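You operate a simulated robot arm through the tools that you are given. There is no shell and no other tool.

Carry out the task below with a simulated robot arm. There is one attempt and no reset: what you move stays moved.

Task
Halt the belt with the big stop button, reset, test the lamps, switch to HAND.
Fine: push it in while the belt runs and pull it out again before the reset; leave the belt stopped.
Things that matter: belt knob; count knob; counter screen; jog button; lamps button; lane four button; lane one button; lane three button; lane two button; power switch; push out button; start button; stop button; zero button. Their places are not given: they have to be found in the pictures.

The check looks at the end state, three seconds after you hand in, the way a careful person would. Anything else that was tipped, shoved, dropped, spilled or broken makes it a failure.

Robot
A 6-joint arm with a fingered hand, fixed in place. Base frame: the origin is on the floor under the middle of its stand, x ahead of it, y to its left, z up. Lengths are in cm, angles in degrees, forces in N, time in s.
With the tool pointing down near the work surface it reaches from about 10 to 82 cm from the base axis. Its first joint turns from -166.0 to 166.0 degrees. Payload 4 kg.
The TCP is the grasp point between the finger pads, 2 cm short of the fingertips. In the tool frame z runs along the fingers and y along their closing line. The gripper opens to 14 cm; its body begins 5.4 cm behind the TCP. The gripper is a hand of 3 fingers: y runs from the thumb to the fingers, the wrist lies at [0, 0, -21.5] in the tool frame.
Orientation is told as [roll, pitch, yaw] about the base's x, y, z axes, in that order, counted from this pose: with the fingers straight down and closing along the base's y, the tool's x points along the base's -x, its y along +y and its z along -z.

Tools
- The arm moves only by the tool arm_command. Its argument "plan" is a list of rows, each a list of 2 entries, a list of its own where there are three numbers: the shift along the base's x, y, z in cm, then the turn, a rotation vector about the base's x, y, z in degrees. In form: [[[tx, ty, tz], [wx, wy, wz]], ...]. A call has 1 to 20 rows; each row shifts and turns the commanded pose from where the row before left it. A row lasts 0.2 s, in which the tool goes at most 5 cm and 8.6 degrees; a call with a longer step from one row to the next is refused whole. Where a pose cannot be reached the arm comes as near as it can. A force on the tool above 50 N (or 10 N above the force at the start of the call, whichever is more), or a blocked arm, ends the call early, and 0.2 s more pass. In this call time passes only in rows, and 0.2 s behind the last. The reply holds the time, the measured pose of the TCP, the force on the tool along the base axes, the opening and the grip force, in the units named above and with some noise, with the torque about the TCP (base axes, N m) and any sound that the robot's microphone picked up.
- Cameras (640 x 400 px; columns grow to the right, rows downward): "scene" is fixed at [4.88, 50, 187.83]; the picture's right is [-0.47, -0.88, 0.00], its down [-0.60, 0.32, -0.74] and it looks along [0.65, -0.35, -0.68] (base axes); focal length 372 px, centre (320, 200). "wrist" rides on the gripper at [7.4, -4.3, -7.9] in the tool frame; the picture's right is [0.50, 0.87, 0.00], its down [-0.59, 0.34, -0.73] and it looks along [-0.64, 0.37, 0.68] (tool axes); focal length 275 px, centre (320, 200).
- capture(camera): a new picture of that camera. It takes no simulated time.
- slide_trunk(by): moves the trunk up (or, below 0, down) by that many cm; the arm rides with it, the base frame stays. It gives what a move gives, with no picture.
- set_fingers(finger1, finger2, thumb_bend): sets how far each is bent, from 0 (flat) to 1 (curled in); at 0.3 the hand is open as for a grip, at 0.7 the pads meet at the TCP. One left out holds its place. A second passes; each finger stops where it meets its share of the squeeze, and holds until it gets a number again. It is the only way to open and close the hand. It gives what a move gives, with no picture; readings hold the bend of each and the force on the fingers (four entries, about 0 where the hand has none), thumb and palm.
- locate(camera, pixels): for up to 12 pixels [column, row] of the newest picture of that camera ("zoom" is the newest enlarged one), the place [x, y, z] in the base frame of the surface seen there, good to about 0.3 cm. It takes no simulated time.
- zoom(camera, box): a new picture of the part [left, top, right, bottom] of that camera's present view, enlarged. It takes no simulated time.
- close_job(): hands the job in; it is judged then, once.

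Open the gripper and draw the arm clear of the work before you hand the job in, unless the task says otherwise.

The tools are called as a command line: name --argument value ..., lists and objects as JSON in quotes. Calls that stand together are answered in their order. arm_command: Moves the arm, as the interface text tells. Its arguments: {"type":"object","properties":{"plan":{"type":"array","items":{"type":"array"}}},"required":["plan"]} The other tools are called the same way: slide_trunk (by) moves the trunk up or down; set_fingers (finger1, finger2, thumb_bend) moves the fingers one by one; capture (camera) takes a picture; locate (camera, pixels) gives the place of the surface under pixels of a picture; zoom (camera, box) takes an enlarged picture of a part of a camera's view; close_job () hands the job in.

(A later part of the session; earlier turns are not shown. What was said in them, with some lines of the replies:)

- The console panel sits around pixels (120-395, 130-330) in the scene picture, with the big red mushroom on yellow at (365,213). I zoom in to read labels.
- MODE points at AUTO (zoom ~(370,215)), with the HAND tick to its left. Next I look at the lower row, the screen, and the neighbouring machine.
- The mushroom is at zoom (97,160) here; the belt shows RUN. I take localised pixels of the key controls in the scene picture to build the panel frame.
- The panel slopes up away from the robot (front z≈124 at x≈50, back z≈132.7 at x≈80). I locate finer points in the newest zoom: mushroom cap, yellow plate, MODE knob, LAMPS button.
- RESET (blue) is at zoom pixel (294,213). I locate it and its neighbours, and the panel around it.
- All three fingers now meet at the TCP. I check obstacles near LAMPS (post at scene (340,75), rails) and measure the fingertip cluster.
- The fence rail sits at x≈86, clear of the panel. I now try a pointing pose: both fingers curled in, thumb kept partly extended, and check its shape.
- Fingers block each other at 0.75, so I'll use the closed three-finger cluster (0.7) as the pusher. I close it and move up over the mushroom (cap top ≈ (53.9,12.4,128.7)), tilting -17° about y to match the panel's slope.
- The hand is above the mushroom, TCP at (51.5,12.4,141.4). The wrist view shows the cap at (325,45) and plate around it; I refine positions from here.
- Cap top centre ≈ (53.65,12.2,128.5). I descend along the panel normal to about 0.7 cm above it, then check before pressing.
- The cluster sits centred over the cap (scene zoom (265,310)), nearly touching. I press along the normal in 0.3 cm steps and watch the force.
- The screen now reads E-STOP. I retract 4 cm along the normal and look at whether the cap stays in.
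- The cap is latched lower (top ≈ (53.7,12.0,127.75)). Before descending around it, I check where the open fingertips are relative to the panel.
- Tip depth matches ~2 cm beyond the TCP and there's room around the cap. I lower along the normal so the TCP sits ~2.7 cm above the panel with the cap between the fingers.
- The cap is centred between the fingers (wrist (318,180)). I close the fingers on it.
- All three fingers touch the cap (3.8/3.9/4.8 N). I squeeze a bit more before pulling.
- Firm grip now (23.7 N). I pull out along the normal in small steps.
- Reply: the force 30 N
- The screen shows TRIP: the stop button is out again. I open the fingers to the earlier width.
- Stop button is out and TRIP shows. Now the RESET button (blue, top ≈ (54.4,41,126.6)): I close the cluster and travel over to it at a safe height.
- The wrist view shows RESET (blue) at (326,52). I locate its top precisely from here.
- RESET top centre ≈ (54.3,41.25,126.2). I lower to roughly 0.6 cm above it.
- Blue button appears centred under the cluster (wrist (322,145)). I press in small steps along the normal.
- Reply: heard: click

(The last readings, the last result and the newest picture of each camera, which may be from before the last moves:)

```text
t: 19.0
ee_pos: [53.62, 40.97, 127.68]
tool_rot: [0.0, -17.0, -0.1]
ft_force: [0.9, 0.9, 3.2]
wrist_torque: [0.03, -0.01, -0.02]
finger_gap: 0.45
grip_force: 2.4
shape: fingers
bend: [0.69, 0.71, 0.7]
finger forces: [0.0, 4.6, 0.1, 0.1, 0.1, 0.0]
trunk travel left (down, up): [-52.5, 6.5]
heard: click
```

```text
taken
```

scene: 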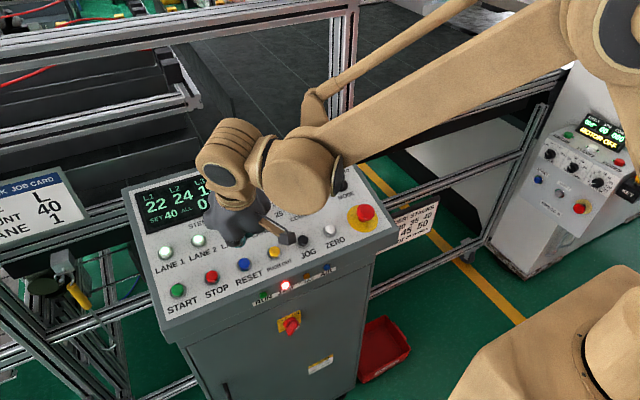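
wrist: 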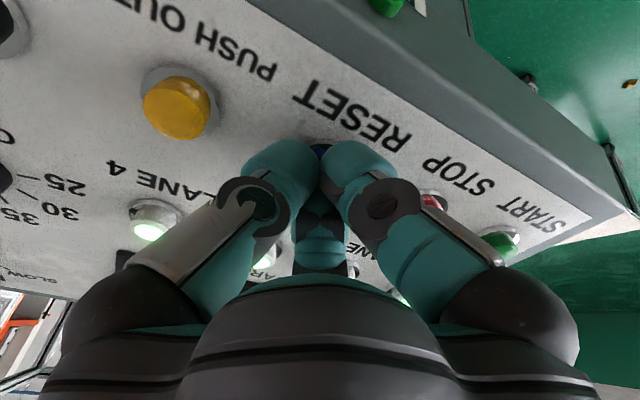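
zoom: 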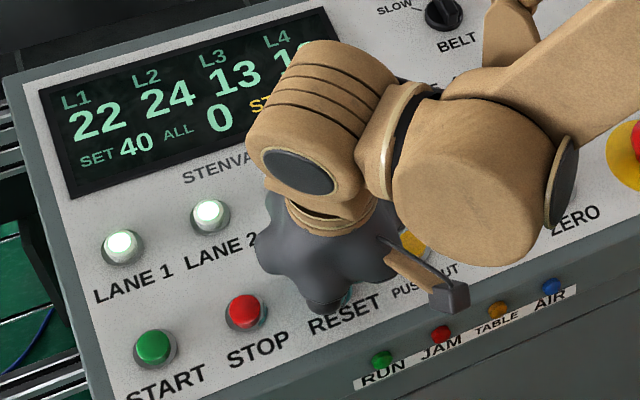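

A click was heard, the JAM lamp went off and the screen changes from TRIP to "ST…". I retract along the normal and read the screen.

arm_command --plan '[[[-0.29, 0, 0.96], [0, 0, 0]], [[-0.88, 0, 2.87], [0, 0, 0]], [[-1.17, 0, 3.8], [0, 0, 0]], [[-1.17, 0, 3.8], [0, 0, 0]], [[-0.3, -4.5, 1.0], [0, 0, 0]], [[0, -4.8, 0], [0, 0, 0]], [[0, -4.8, 0], [0, 0, 0]]]'

capture --camera "scene"

zoom --camera "scene" --box '[120, 130, 400, 330]'

```text
t: 20.6
ee_pos: [49.68, 26.62, 140.15]
tool_rot: [0.1, -17.0, 0.0]
ft_force: [0.8, -0.9, 0.6]
wrist_torque: [0.02, -0.01, -0.01]
finger_gap: 0.4
grip_force: 0.1
shape: fingers
bend: [0.69, 0.69, 0.7]
finger forces: [0.0, 0.0, 0.0, 0.1, 0.0, 0.1]
trunk travel left (down, up): [-52.5, 6.5]
```

```text
taken
```

scene: 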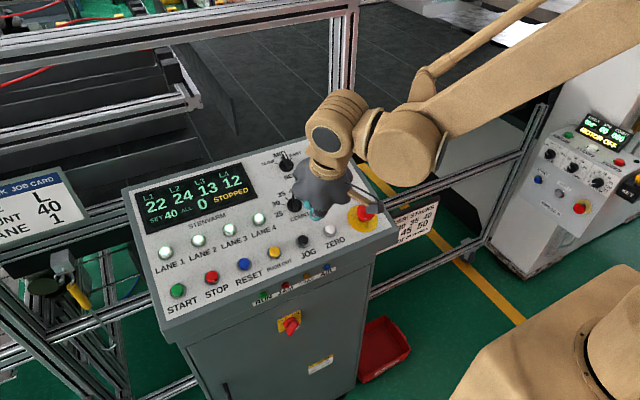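

```text
2.00 times, centred on (260, 230) of scene
```

zoom: 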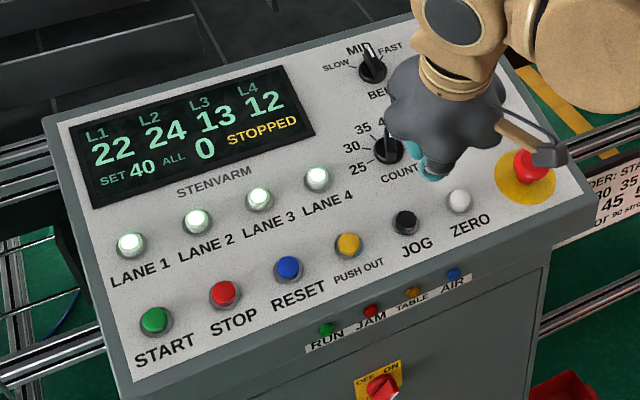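

Screen reads STOPPED. Next LAMPS (top ≈ (75.7,10.9,132.7)): I move the closed cluster over it, keeping high clearance.

arm_command --plan '[[[2.2, -1.6, 1.8], [0, 0, 0]], [[3.5, -2.35, 0.6], [0, 0, 0]], [[3.5, -2.35, 0.6], [0, 0, 0]], [[3.5, -2.35, 0.4], [0, 0, 0]], [[3.5, -2.35, 0], [0, 0, 0]], [[3.5, -2.35, 0], [0, 0, 0]], [[3.5, -2.35, 0], [0, 0, 0]]]'

capture --camera "wrist"

capture --camera "scene"

```text
t: 22.2
ee_pos: [73.44, 11.15, 143.49]
tool_rot: [-0.1, -16.9, 0.1]
ft_force: [-0.3, 0.1, -0.1]
wrist_torque: [0.02, 0.05, -0.03]
finger_gap: 0.43
grip_force: 0.0
shape: fingers
bend: [0.69, 0.69, 0.7]
finger forces: [0.0, 0.0, 0.1, 0.0, 0.1, 0.0]
trunk travel left (down, up): [-52.5, 6.5]
```

```text
taken
```

wrist: 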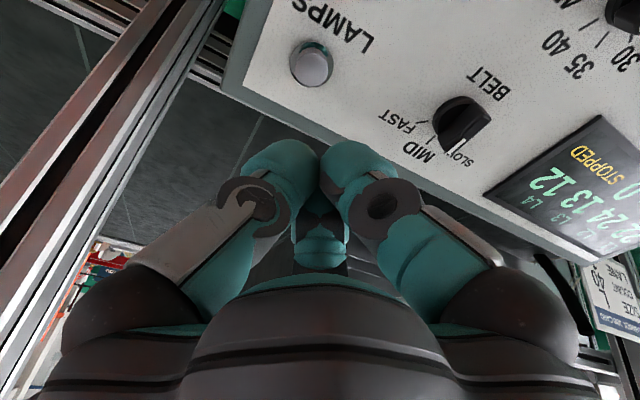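

```text
taken
```

scene: 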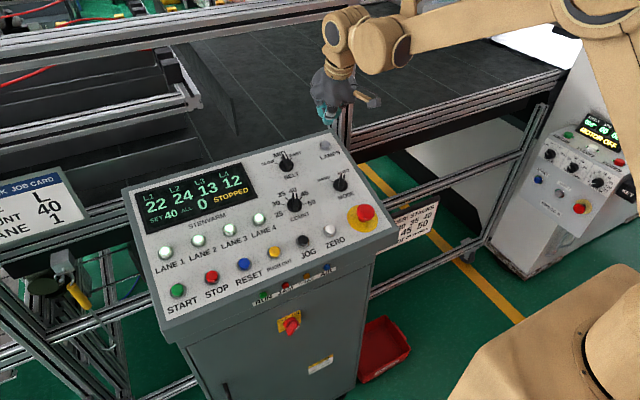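

LAMPS is at wrist (312,68). I refine its position.

zoom --camera "wrist" --box '[232, 15, 392, 115]'

locate --camera "zoom" --pixels '[[322, 210], [300, 210], [345, 210], [322, 190], [322, 230], [230, 200], [420, 200], [322, 105]]'

locate --camera "wrist" --pixels '[[150, 60], [100, 150], [60, 250], [30, 340], [200, 40], [180, 100]]'

```text
4.00 times, centred on (312, 65) of wrist
```

zoom: 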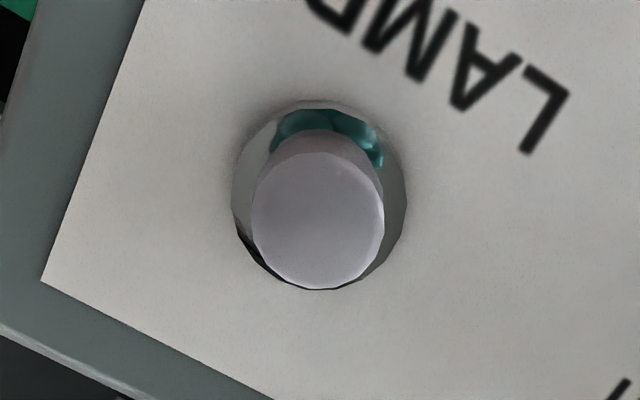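

```text
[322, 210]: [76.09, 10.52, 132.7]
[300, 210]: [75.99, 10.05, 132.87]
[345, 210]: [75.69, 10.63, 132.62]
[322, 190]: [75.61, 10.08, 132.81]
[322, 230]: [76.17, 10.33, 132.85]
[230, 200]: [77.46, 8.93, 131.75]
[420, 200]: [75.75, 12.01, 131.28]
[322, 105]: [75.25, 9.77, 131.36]
```

```text
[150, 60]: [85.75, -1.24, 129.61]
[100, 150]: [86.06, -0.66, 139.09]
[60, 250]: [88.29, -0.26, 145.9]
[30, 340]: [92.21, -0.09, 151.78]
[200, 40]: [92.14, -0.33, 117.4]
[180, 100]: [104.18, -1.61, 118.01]
```

LAMPS top centre ≈ (75.95,10.6,132.75). I lower to about 0.6 cm above it.

arm_command --plan '[[[0, -0.5, -2.55], [0, 0, 0]], [[0.58, 0, -1.91], [0, 0, 0]], [[0.58, 0, -1.91], [0, 0, 0]], [[0.58, 0, -1.91], [0, 0, 0]]]'

capture --camera "wrist"

zoom --camera "scene" --box '[240, 60, 400, 180]'

```text
t: 23.2
ee_pos: [75.0, 10.7, 135.09]
tool_rot: [0.0, -17.0, -0.1]
ft_force: [0.1, -0.3, -0.8]
wrist_torque: [0.01, 0.01, 0.02]
finger_gap: 0.41
grip_force: 0.1
shape: fingers
bend: [0.69, 0.69, 0.7]
finger forces: [0.0, 0.0, 0.0, 0.1, 0.0, 0.0]
trunk travel left (down, up): [-52.5, 6.5]
```

```text
taken
```

wrist: 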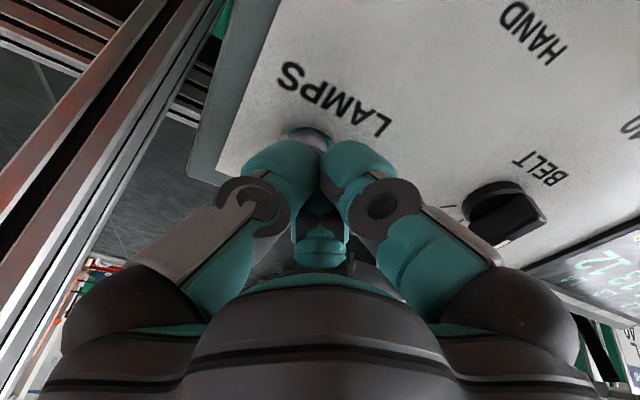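

```text
3.33 times, centred on (320, 120) of scene
```

zoom: 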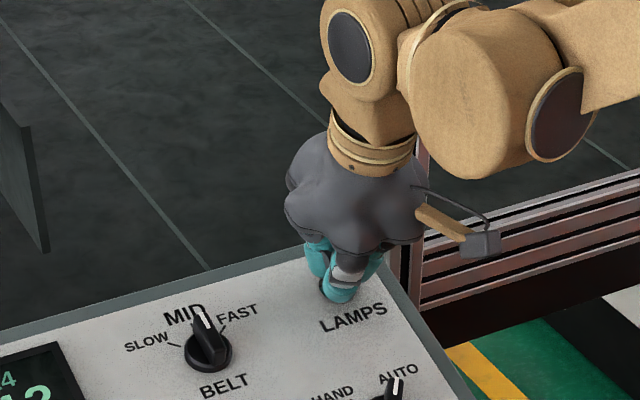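

The button rim shows slightly left of the cluster centre (wrist (308,137)), so I correct by about (+0.2,-0.3) and press gently along the normal.

arm_command --plan '[[[0.22, -0.3, 0.06], [0, 0, 0]], [[0.07, 0, -0.24], [0, 0, 0]], [[0.07, 0, -0.24], [0, 0, 0]], [[0.07, 0, -0.24], [0, 0, 0]], [[0.04, 0, -0.14], [0, 0, 0]]]'

capture --camera "scene"

zoom --camera "scene" --box '[120, 130, 400, 330]'

capture --camera "wrist"

```text
t: 24.4
ee_pos: [75.37, 10.35, 134.49]
tool_rot: [-0.1, -16.9, -0.2]
ft_force: [-0.5, 0.9, 0.5]
wrist_torque: [0.02, -0.07, -0.01]
finger_gap: 0.42
grip_force: 1.5
shape: fingers
bend: [0.69, 0.71, 0.7]
finger forces: [0.0, 3.7, 0.0, 0.0, 0.0, 0.1]
trunk travel left (down, up): [-52.5, 6.5]
```

```text
taken
```

scene: 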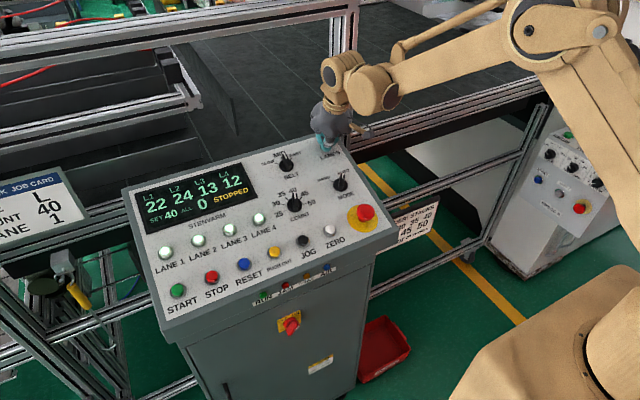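

```text
2.00 times, centred on (260, 230) of scene
```

zoom: 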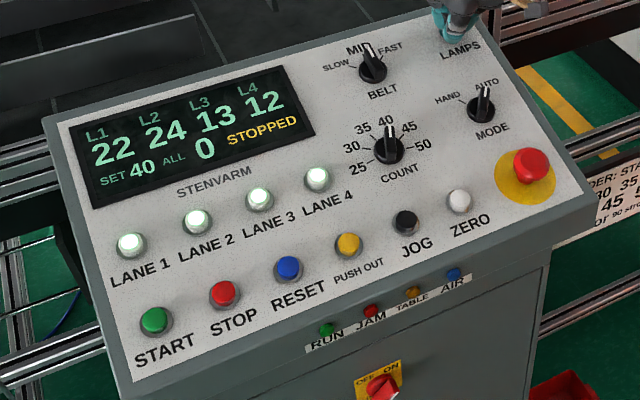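

```text
taken
```

wrist: 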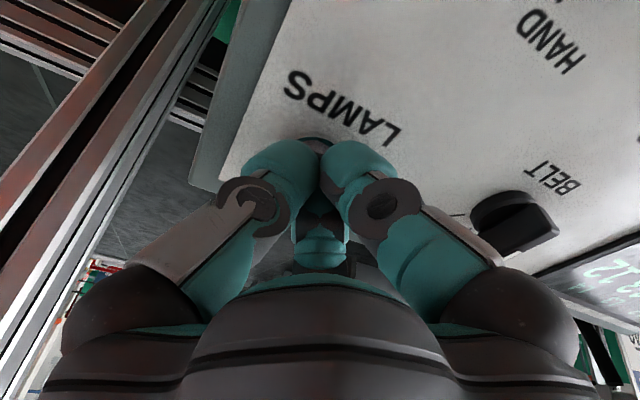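

Contact is only light (3.7 N on finger 2), no click and no lamp response yet. I press a bit further.

arm_command --plan '[[[0.06, 0, -0.19], [0, 0, 0]], [[0.06, 0, -0.19], [0, 0, 0]]]'

zoom --camera "scene" --box '[120, 130, 400, 330]'

```text
t: 25.0
ee_pos: [75.39, 10.49, 134.14]
tool_rot: [0.0, -17.1, -0.1]
ft_force: [-0.5, 0.3, 3.4]
wrist_torque: [0.01, -0.06, 0.03]
finger_gap: 0.41
grip_force: 2.8
shape: fingers
bend: [0.69, 0.71, 0.7]
finger forces: [0.0, 5.9, 0.0, 0.0, 0.0, 0.0]
trunk travel left (down, up): [-52.5, 6.5]
heard: click
```

```text
2.00 times, centred on (260, 230) of scene
```

zoom: 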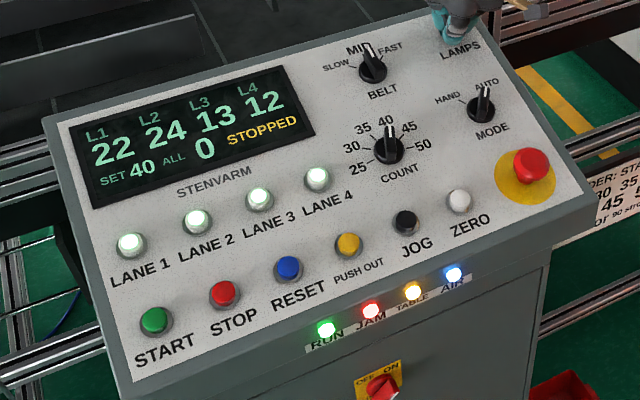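

The lamp test lit all four lamps with a click. I retract, shift over the MODE knob, and yaw the hand about -25° about the panel normal so its closing line is square to the handle.

arm_command --plan '[[[-0.29, 0, 0.96], [0, 0, 0]], [[-0.88, 0, 2.87], [0, 0, 0]], [[-1.17, 0, 3.8], [0, 0, 0]], [[-4.0, 0.8, -1.2], [2.48, 0, -8.13]], [[-4.0, 0.8, -1.2], [2.48, 0, -8.13]], [[-4.0, 0.8, -1.2], [2.48, 0, -8.13]]]'

set_fingers --finger1 0.5 --finger2 0.5 --thumb_bend 0.5

capture --camera "wrist"

capture --camera "scene"

zoom --camera "scene" --box '[120, 130, 400, 330]'

```text
t: 26.4
ee_pos: [60.7, 12.8, 138.11]
tool_rot: [7.5, -15.3, -26.7]
ft_force: [-0.4, 0.0, 0.2]
wrist_torque: [-0.04, -0.02, 0.0]
finger_gap: 0.41
grip_force: 0.0
shape: fingers
bend: [0.69, 0.71, 0.7]
finger forces: [0.0, 0.0, 0.0, 0.0, 0.0, 0.0]
trunk travel left (down, up): [-52.5, 6.5]
```

```text
t: 27.4
ee_pos: [60.93, 12.83, 138.05]
tool_rot: [7.4, -15.3, -26.6]
ft_force: [0.2, 0.1, -1.0]
wrist_torque: [0.01, -0.04, 0.0]
finger_gap: 6.33
grip_force: 0.1
shape: fingers
bend: [0.5, 0.5, 0.5]
finger forces: [0.1, 0.1, 0.1, 0.0, 0.0, 0.1]
trunk travel left (down, up): [-52.5, 6.5]
```

```text
taken
```

wrist: 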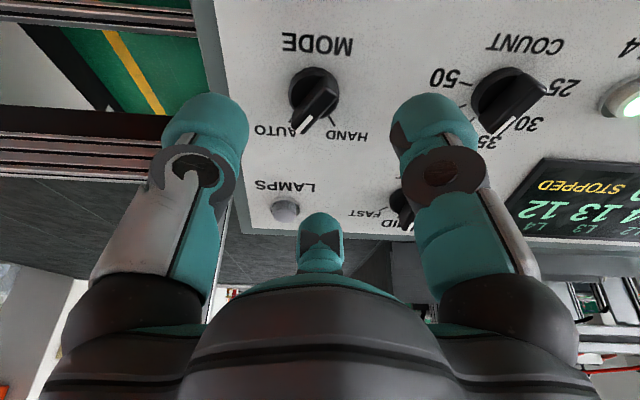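

```text
taken
```

scene: 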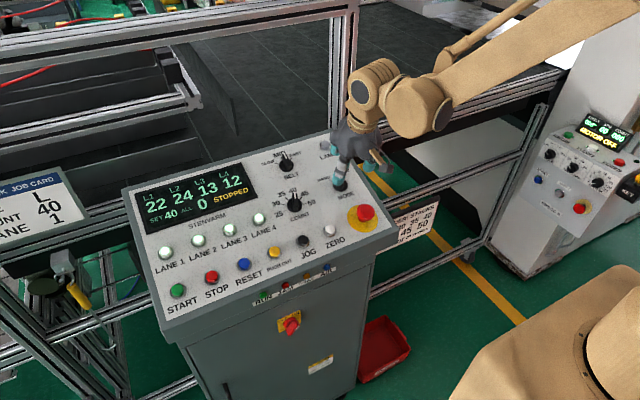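

```text
2.00 times, centred on (260, 230) of scene
```

zoom: 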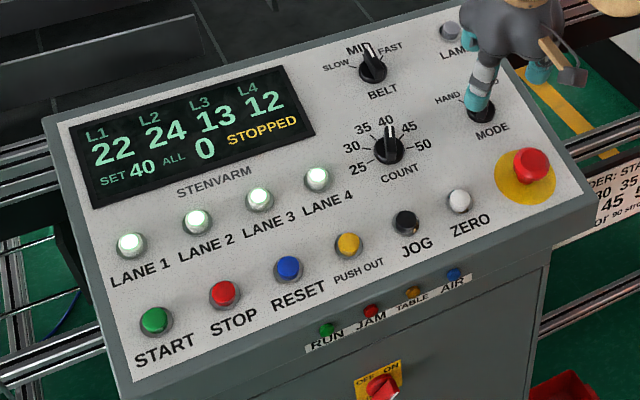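

Lamps are off again, panel intact. I zoom on the MODE knob in the wrist view (315,95) to measure its axis and handle direction.

zoom --camera "wrist" --box '[235, 40, 395, 140]'

locate --camera "zoom" --pixels '[[278, 362], [300, 320], [340, 260], [385, 210], [400, 230], [320, 200], [240, 200], [280, 120], [390, 130], [400, 360], [260, 300], [440, 260]]'

```text
4.00 times, centred on (315, 90) of wrist
```

zoom: 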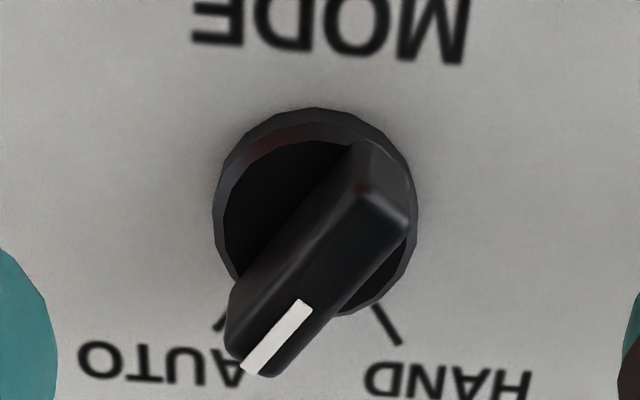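

```text
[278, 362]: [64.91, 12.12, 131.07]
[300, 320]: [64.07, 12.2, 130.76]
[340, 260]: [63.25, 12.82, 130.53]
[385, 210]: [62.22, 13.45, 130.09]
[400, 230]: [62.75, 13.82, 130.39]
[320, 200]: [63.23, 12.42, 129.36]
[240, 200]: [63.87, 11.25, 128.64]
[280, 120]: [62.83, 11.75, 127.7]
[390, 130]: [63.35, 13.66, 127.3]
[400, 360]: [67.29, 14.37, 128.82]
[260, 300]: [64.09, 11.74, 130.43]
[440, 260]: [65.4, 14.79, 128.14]
```

Handle top centre ≈ (63.55,12.75,130.55), handle pointing ~27-30° right of straight (AUTO), HAND tick symmetric on the left. I lower the open hand around the knob so the TCP sits ~3 cm above the panel.

arm_command --plan '[[[0.9, -0.1, -1.85], [0, 0, 0]], [[0.57, -0.1, -1.8], [0, 0, 0]], [[0.57, 0, -1.8], [0, 0, 0]], [[0.57, 0, -1.8], [0, 0, 0]]]'

capture --camera "wrist"

zoom --camera "scene" --box '[280, 110, 420, 220]'

```text
t: 28.4
ee_pos: [63.66, 12.63, 131.18]
tool_rot: [7.4, -15.3, -26.6]
ft_force: [0.4, -0.7, -0.8]
wrist_torque: [-0.01, 0.0, -0.01]
finger_gap: 6.35
grip_force: 0.1
shape: fingers
bend: [0.5, 0.5, 0.5]
finger forces: [0.0, 0.0, 0.0, 0.0, 0.0, 0.0]
trunk travel left (down, up): [-52.5, 6.5]
```

```text
taken
```

wrist: 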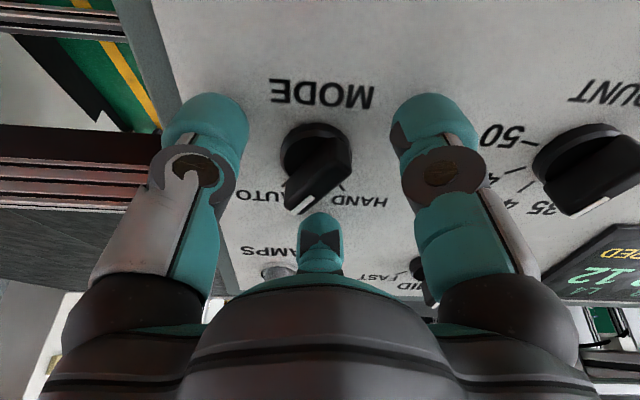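

```text
3.64 times, centred on (350, 165) of scene
```

zoom: 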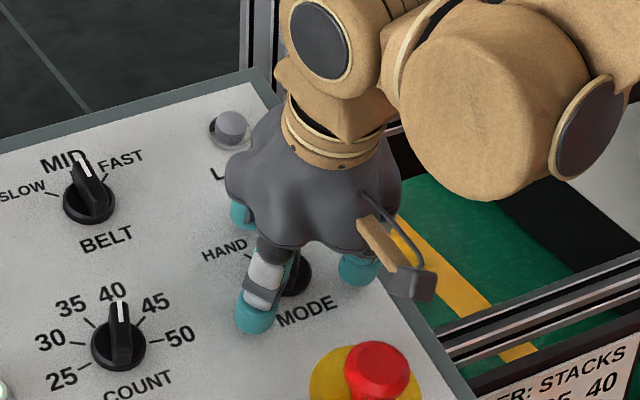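

The knob sits centred between the fingers (wrist (318,170)). I lower another 0.3 cm and close on the handle.

arm_command --plan '[[[0.02, 0, -0.3], [0, 0, 0]]]'

set_fingers --finger1 0.72 --finger2 0.72 --thumb_bend 0.72

capture --camera "wrist"

zoom --camera "scene" --box '[280, 110, 420, 220]'

```text
t: 28.8
ee_pos: [63.74, 12.67, 130.52]
tool_rot: [7.4, -15.3, -26.6]
ft_force: [-0.1, 0.5, -0.4]
wrist_torque: [0.0, 0.0, 0.01]
finger_gap: 6.36
grip_force: 0.1
shape: fingers
bend: [0.5, 0.5, 0.5]
finger forces: [0.0, 0.1, 0.0, 0.0, 0.1, 0.0]
trunk travel left (down, up): [-52.5, 6.5]
```

```text
t: 29.8
ee_pos: [63.53, 12.77, 130.69]
tool_rot: [7.5, -15.3, -26.6]
ft_force: [-2.4, 5.6, -5.2]
wrist_torque: [0.02, 0.06, 0.18]
finger_gap: 1.83
grip_force: 12.5
shape: fingers
bend: [0.63, 0.64, 0.68]
finger forces: [9.2, 8.1, 0.1, 0.0, 7.0, 0.1]
trunk travel left (down, up): [-52.5, 6.5]
```

```text
taken
```

wrist: 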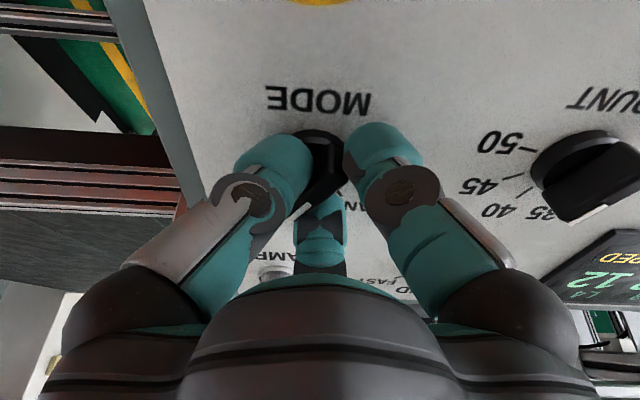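

```text
3.64 times, centred on (350, 165) of scene
```

zoom: 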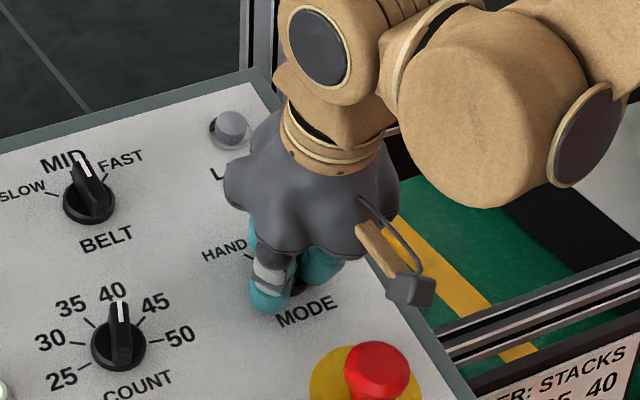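

The handle is gripped (9/8/7 N). I rotate counter-clockwise about the panel normal, first ~34°, and check.

arm_command --plan '[[[0, 0, 0], [-2.4, 0, 7.85]], [[0, 0, 0], [-2.4, 0, 7.85]], [[0, 0, 0], [-2.4, 0, 7.85]], [[0, 0, 0], [-2.4, 0, 7.85]]]'

capture --camera "wrist"

zoom --camera "scene" --box '[280, 110, 420, 220]'

```text
t: 30.8
ee_pos: [63.44, 12.63, 130.71]
tool_rot: [-2.2, -16.9, 7.6]
ft_force: [-8.9, -0.3, -9.1]
wrist_torque: [0.0, 0.18, -0.02]
finger_gap: 1.88
grip_force: 12.3
shape: fingers
bend: [0.63, 0.65, 0.68]
finger forces: [9.4, 5.9, 0.0, 0.1, 10.4, 0.0]
trunk travel left (down, up): [-52.5, 6.5]
```

```text
taken
```

wrist: 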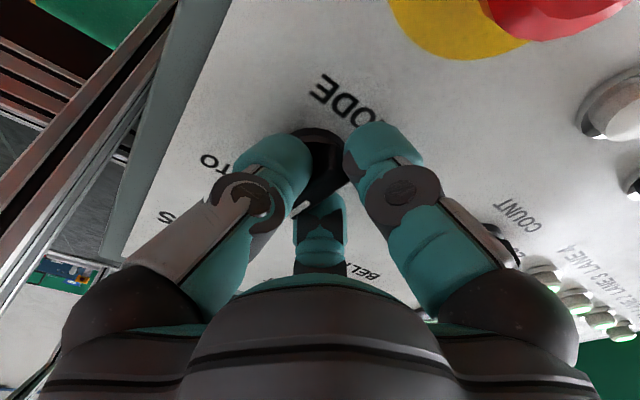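

```text
3.64 times, centred on (350, 165) of scene
```

zoom: 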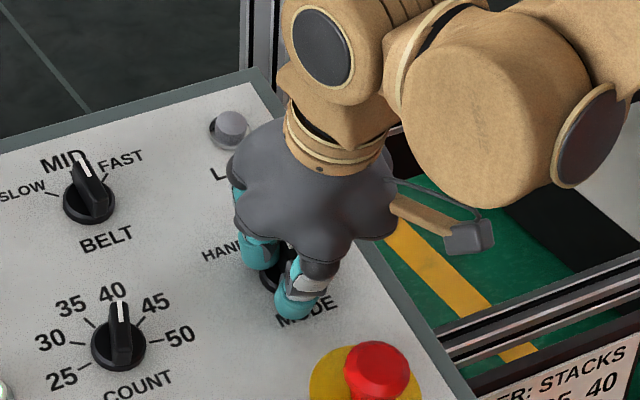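

The knob turns with the hand (its pose in the wrist view is unchanged relative to the fingers). I turn the remaining ~28°.

arm_command --plan '[[[0, 0, 0], [-2.05, 0, 6.7]], [[0, 0, 0], [-2.05, 0, 6.7]], [[0, 0, 0], [-2.05, 0, 6.7]], [[0, 0, 0], [-2.05, 0, 6.7]]]'

capture --camera "wrist"

zoom --camera "scene" --box '[280, 110, 420, 220]'

```text
t: 31.8
ee_pos: [63.65, 12.52, 130.71]
tool_rot: [-10.1, -13.9, 36.5]
ft_force: [-13.8, -8.0, -10.4]
wrist_torque: [-0.07, 0.22, -0.04]
finger_gap: 1.97
grip_force: 14.1
shape: fingers
bend: [0.62, 0.65, 0.68]
finger forces: [10.6, 6.8, 0.1, 0.1, 11.4, 0.0]
trunk travel left (down, up): [-52.5, 6.5]
```

```text
taken
```

wrist: 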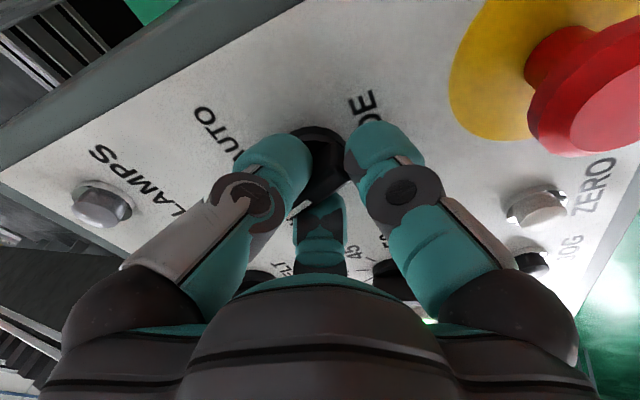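

```text
3.64 times, centred on (350, 165) of scene
```

zoom: 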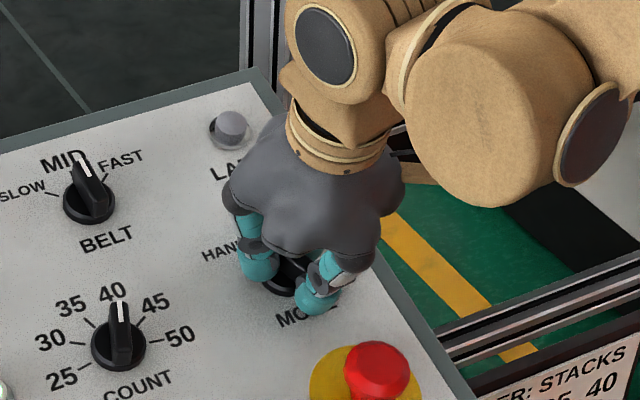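

The hand has turned ~61° with the knob. I open the fingers and back off along the normal to check the pointer.

set_fingers --finger1 0.5 --finger2 0.5 --thumb_bend 0.5

arm_command --plan '[[[-0.29, 0, 0.96], [0, 0, 0]], [[-0.88, 0, 2.87], [0, 0, 0]], [[-1.17, 0, 3.8], [0, 0, 0]]]'

capture --camera "wrist"

zoom --camera "scene" --box '[120, 130, 400, 330]'

zoom --camera "scene" --box '[280, 110, 420, 220]'

```text
t: 32.8
ee_pos: [63.6, 12.69, 130.71]
tool_rot: [-10.1, -13.9, 36.5]
ft_force: [0.8, 0.5, 0.4]
wrist_torque: [-0.03, 0.02, 0.0]
finger_gap: 6.32
grip_force: 0.1
shape: fingers
bend: [0.5, 0.5, 0.5]
finger forces: [0.0, 0.0, 0.1, 0.0, 0.0, 0.0]
trunk travel left (down, up): [-52.5, 6.5]
```

```text
t: 33.6
ee_pos: [61.12, 12.59, 138.46]
tool_rot: [-10.1, -13.8, 36.4]
ft_force: [0.1, 0.8, 0.5]
wrist_torque: [0.0, -0.02, 0.03]
finger_gap: 6.35
grip_force: 0.0
shape: fingers
bend: [0.5, 0.5, 0.5]
finger forces: [0.0, 0.0, 0.0, 0.0, 0.0, 0.0]
trunk travel left (down, up): [-52.5, 6.5]
```

```text
taken
```

wrist: 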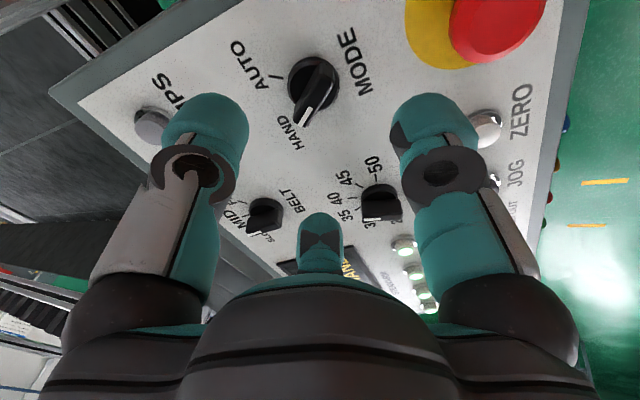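

```text
2.00 times, centred on (260, 230) of scene
```

zoom: 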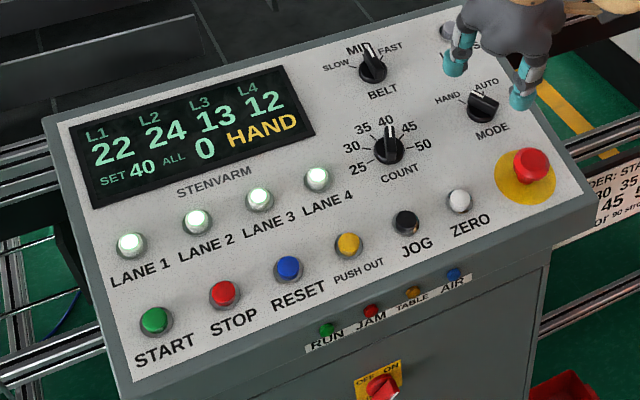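

```text
3.64 times, centred on (350, 165) of scene
```

zoom: 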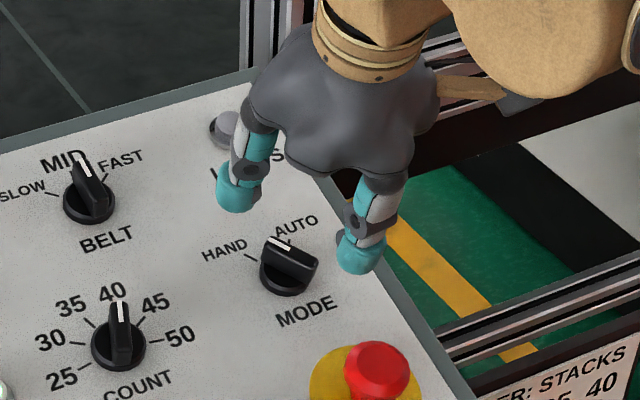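

The screen reads HAND, the knob points to HAND, the stop button is out and all lamps are off. I withdraw the arm up and back to its starting area and open the hand.

arm_command --plan '[[[-1.0, 0, 3.5], [0, 0, 0]], [[-1.0, 0, 3.5], [0, 0, 0]], [[-2.5, -1.8, 2.0], [2.0, 0, -6.6]], [[-2.5, -1.8, 2.0], [2.0, 0, -6.6]], [[-2.5, -1.8, 2.0], [2.0, 0, -6.6]], [[-2.5, -1.8, 2.0], [2.0, 0, -6.6]], [[-2.5, -1.8, 2.0], [2.0, 0, -6.6]], [[-2.5, -1.8, 1.5], [0, 0, 0]], [[-2.0, -1.8, 0.5], [0, 0, 0]]]'

set_fingers --finger1 0.3 --finger2 0.3 --thumb_bend 0.3

capture --camera "scene"

zoom --camera "scene" --box '[120, 130, 400, 330]'

zoom --camera "scene" --box '[280, 110, 420, 220]'

```text
t: 35.6
ee_pos: [42.04, 0.06, 157.27]
tool_rot: [-0.3, -17.1, 0.9]
ft_force: [-0.1, -0.1, 0.0]
wrist_torque: [0.01, -0.02, 0.02]
finger_gap: 6.35
grip_force: 0.1
shape: fingers
bend: [0.5, 0.5, 0.5]
finger forces: [0.1, 0.0, 0.0, 0.1, 0.0, 0.0]
trunk travel left (down, up): [-52.5, 6.5]
```

```text
t: 36.6
ee_pos: [42.2, 0.02, 157.23]
tool_rot: [-0.4, -17.0, 0.9]
ft_force: [0.2, -0.5, -0.1]
wrist_torque: [-0.01, 0.0, 0.01]
finger_gap: 12.4
grip_force: 0.0
shape: fingers
bend: [0.3, 0.3, 0.3]
finger forces: [0.0, 0.1, 0.1, 0.1, 0.0, 0.0]
trunk travel left (down, up): [-52.5, 6.5]
```

```text
taken
```

scene: 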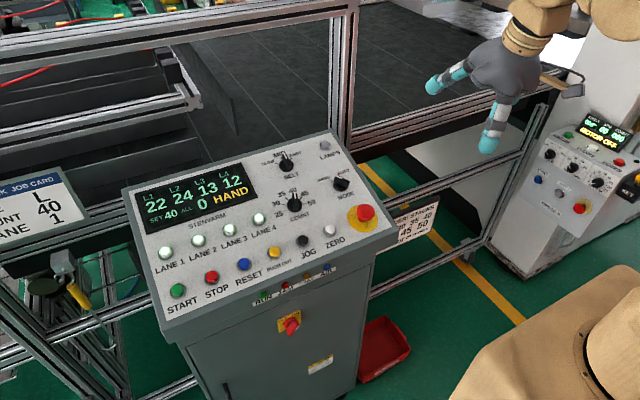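

```text
2.00 times, centred on (260, 230) of scene
```

zoom: 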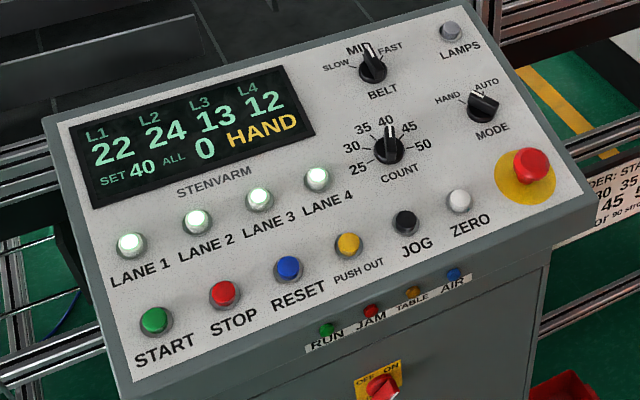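

```text
3.64 times, centred on (350, 165) of scene
```

zoom: 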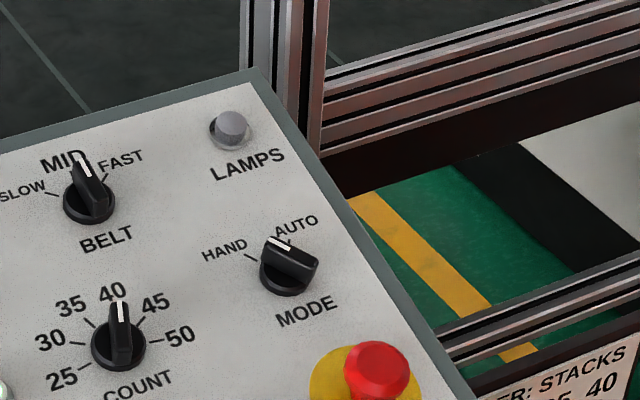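

The final picture shows HAND on the screen, the stop button out, RUN and JAM lamps off. The other controls look unchanged (BELT MID, COUNT 40, all lanes lit) and the arm is clear with the hand open. I hand the job in.

close_job

```text
The job is handed in.
```

The belt is halted and the panel is now in HAND. The work is handed in, but the result of the check hasn't come back.

1. **Stop button:** I pushed it in while the belt was running and the screen went to E-STOP. I then pulled it back out, and the screen showed TRIP.
2. **Reset:** I pressed RESET after the pull. It clicked, the JAM lamp went off and the screen read STOPPED.
3. **Lamp test:** I pressed LAMPS. It clicked, all four lamps lit, and they went off again on release.
4. **Mode:** I turned the MODE knob from AUTO to HAND, and the screen reads HAND.

The belt is left stopped. In the last picture BELT is still on MID, COUNT is on 40, the four lane buttons are lit and the lane counts have not changed. I saw nothing else moved. The arm is back near its starting position with the hand open.
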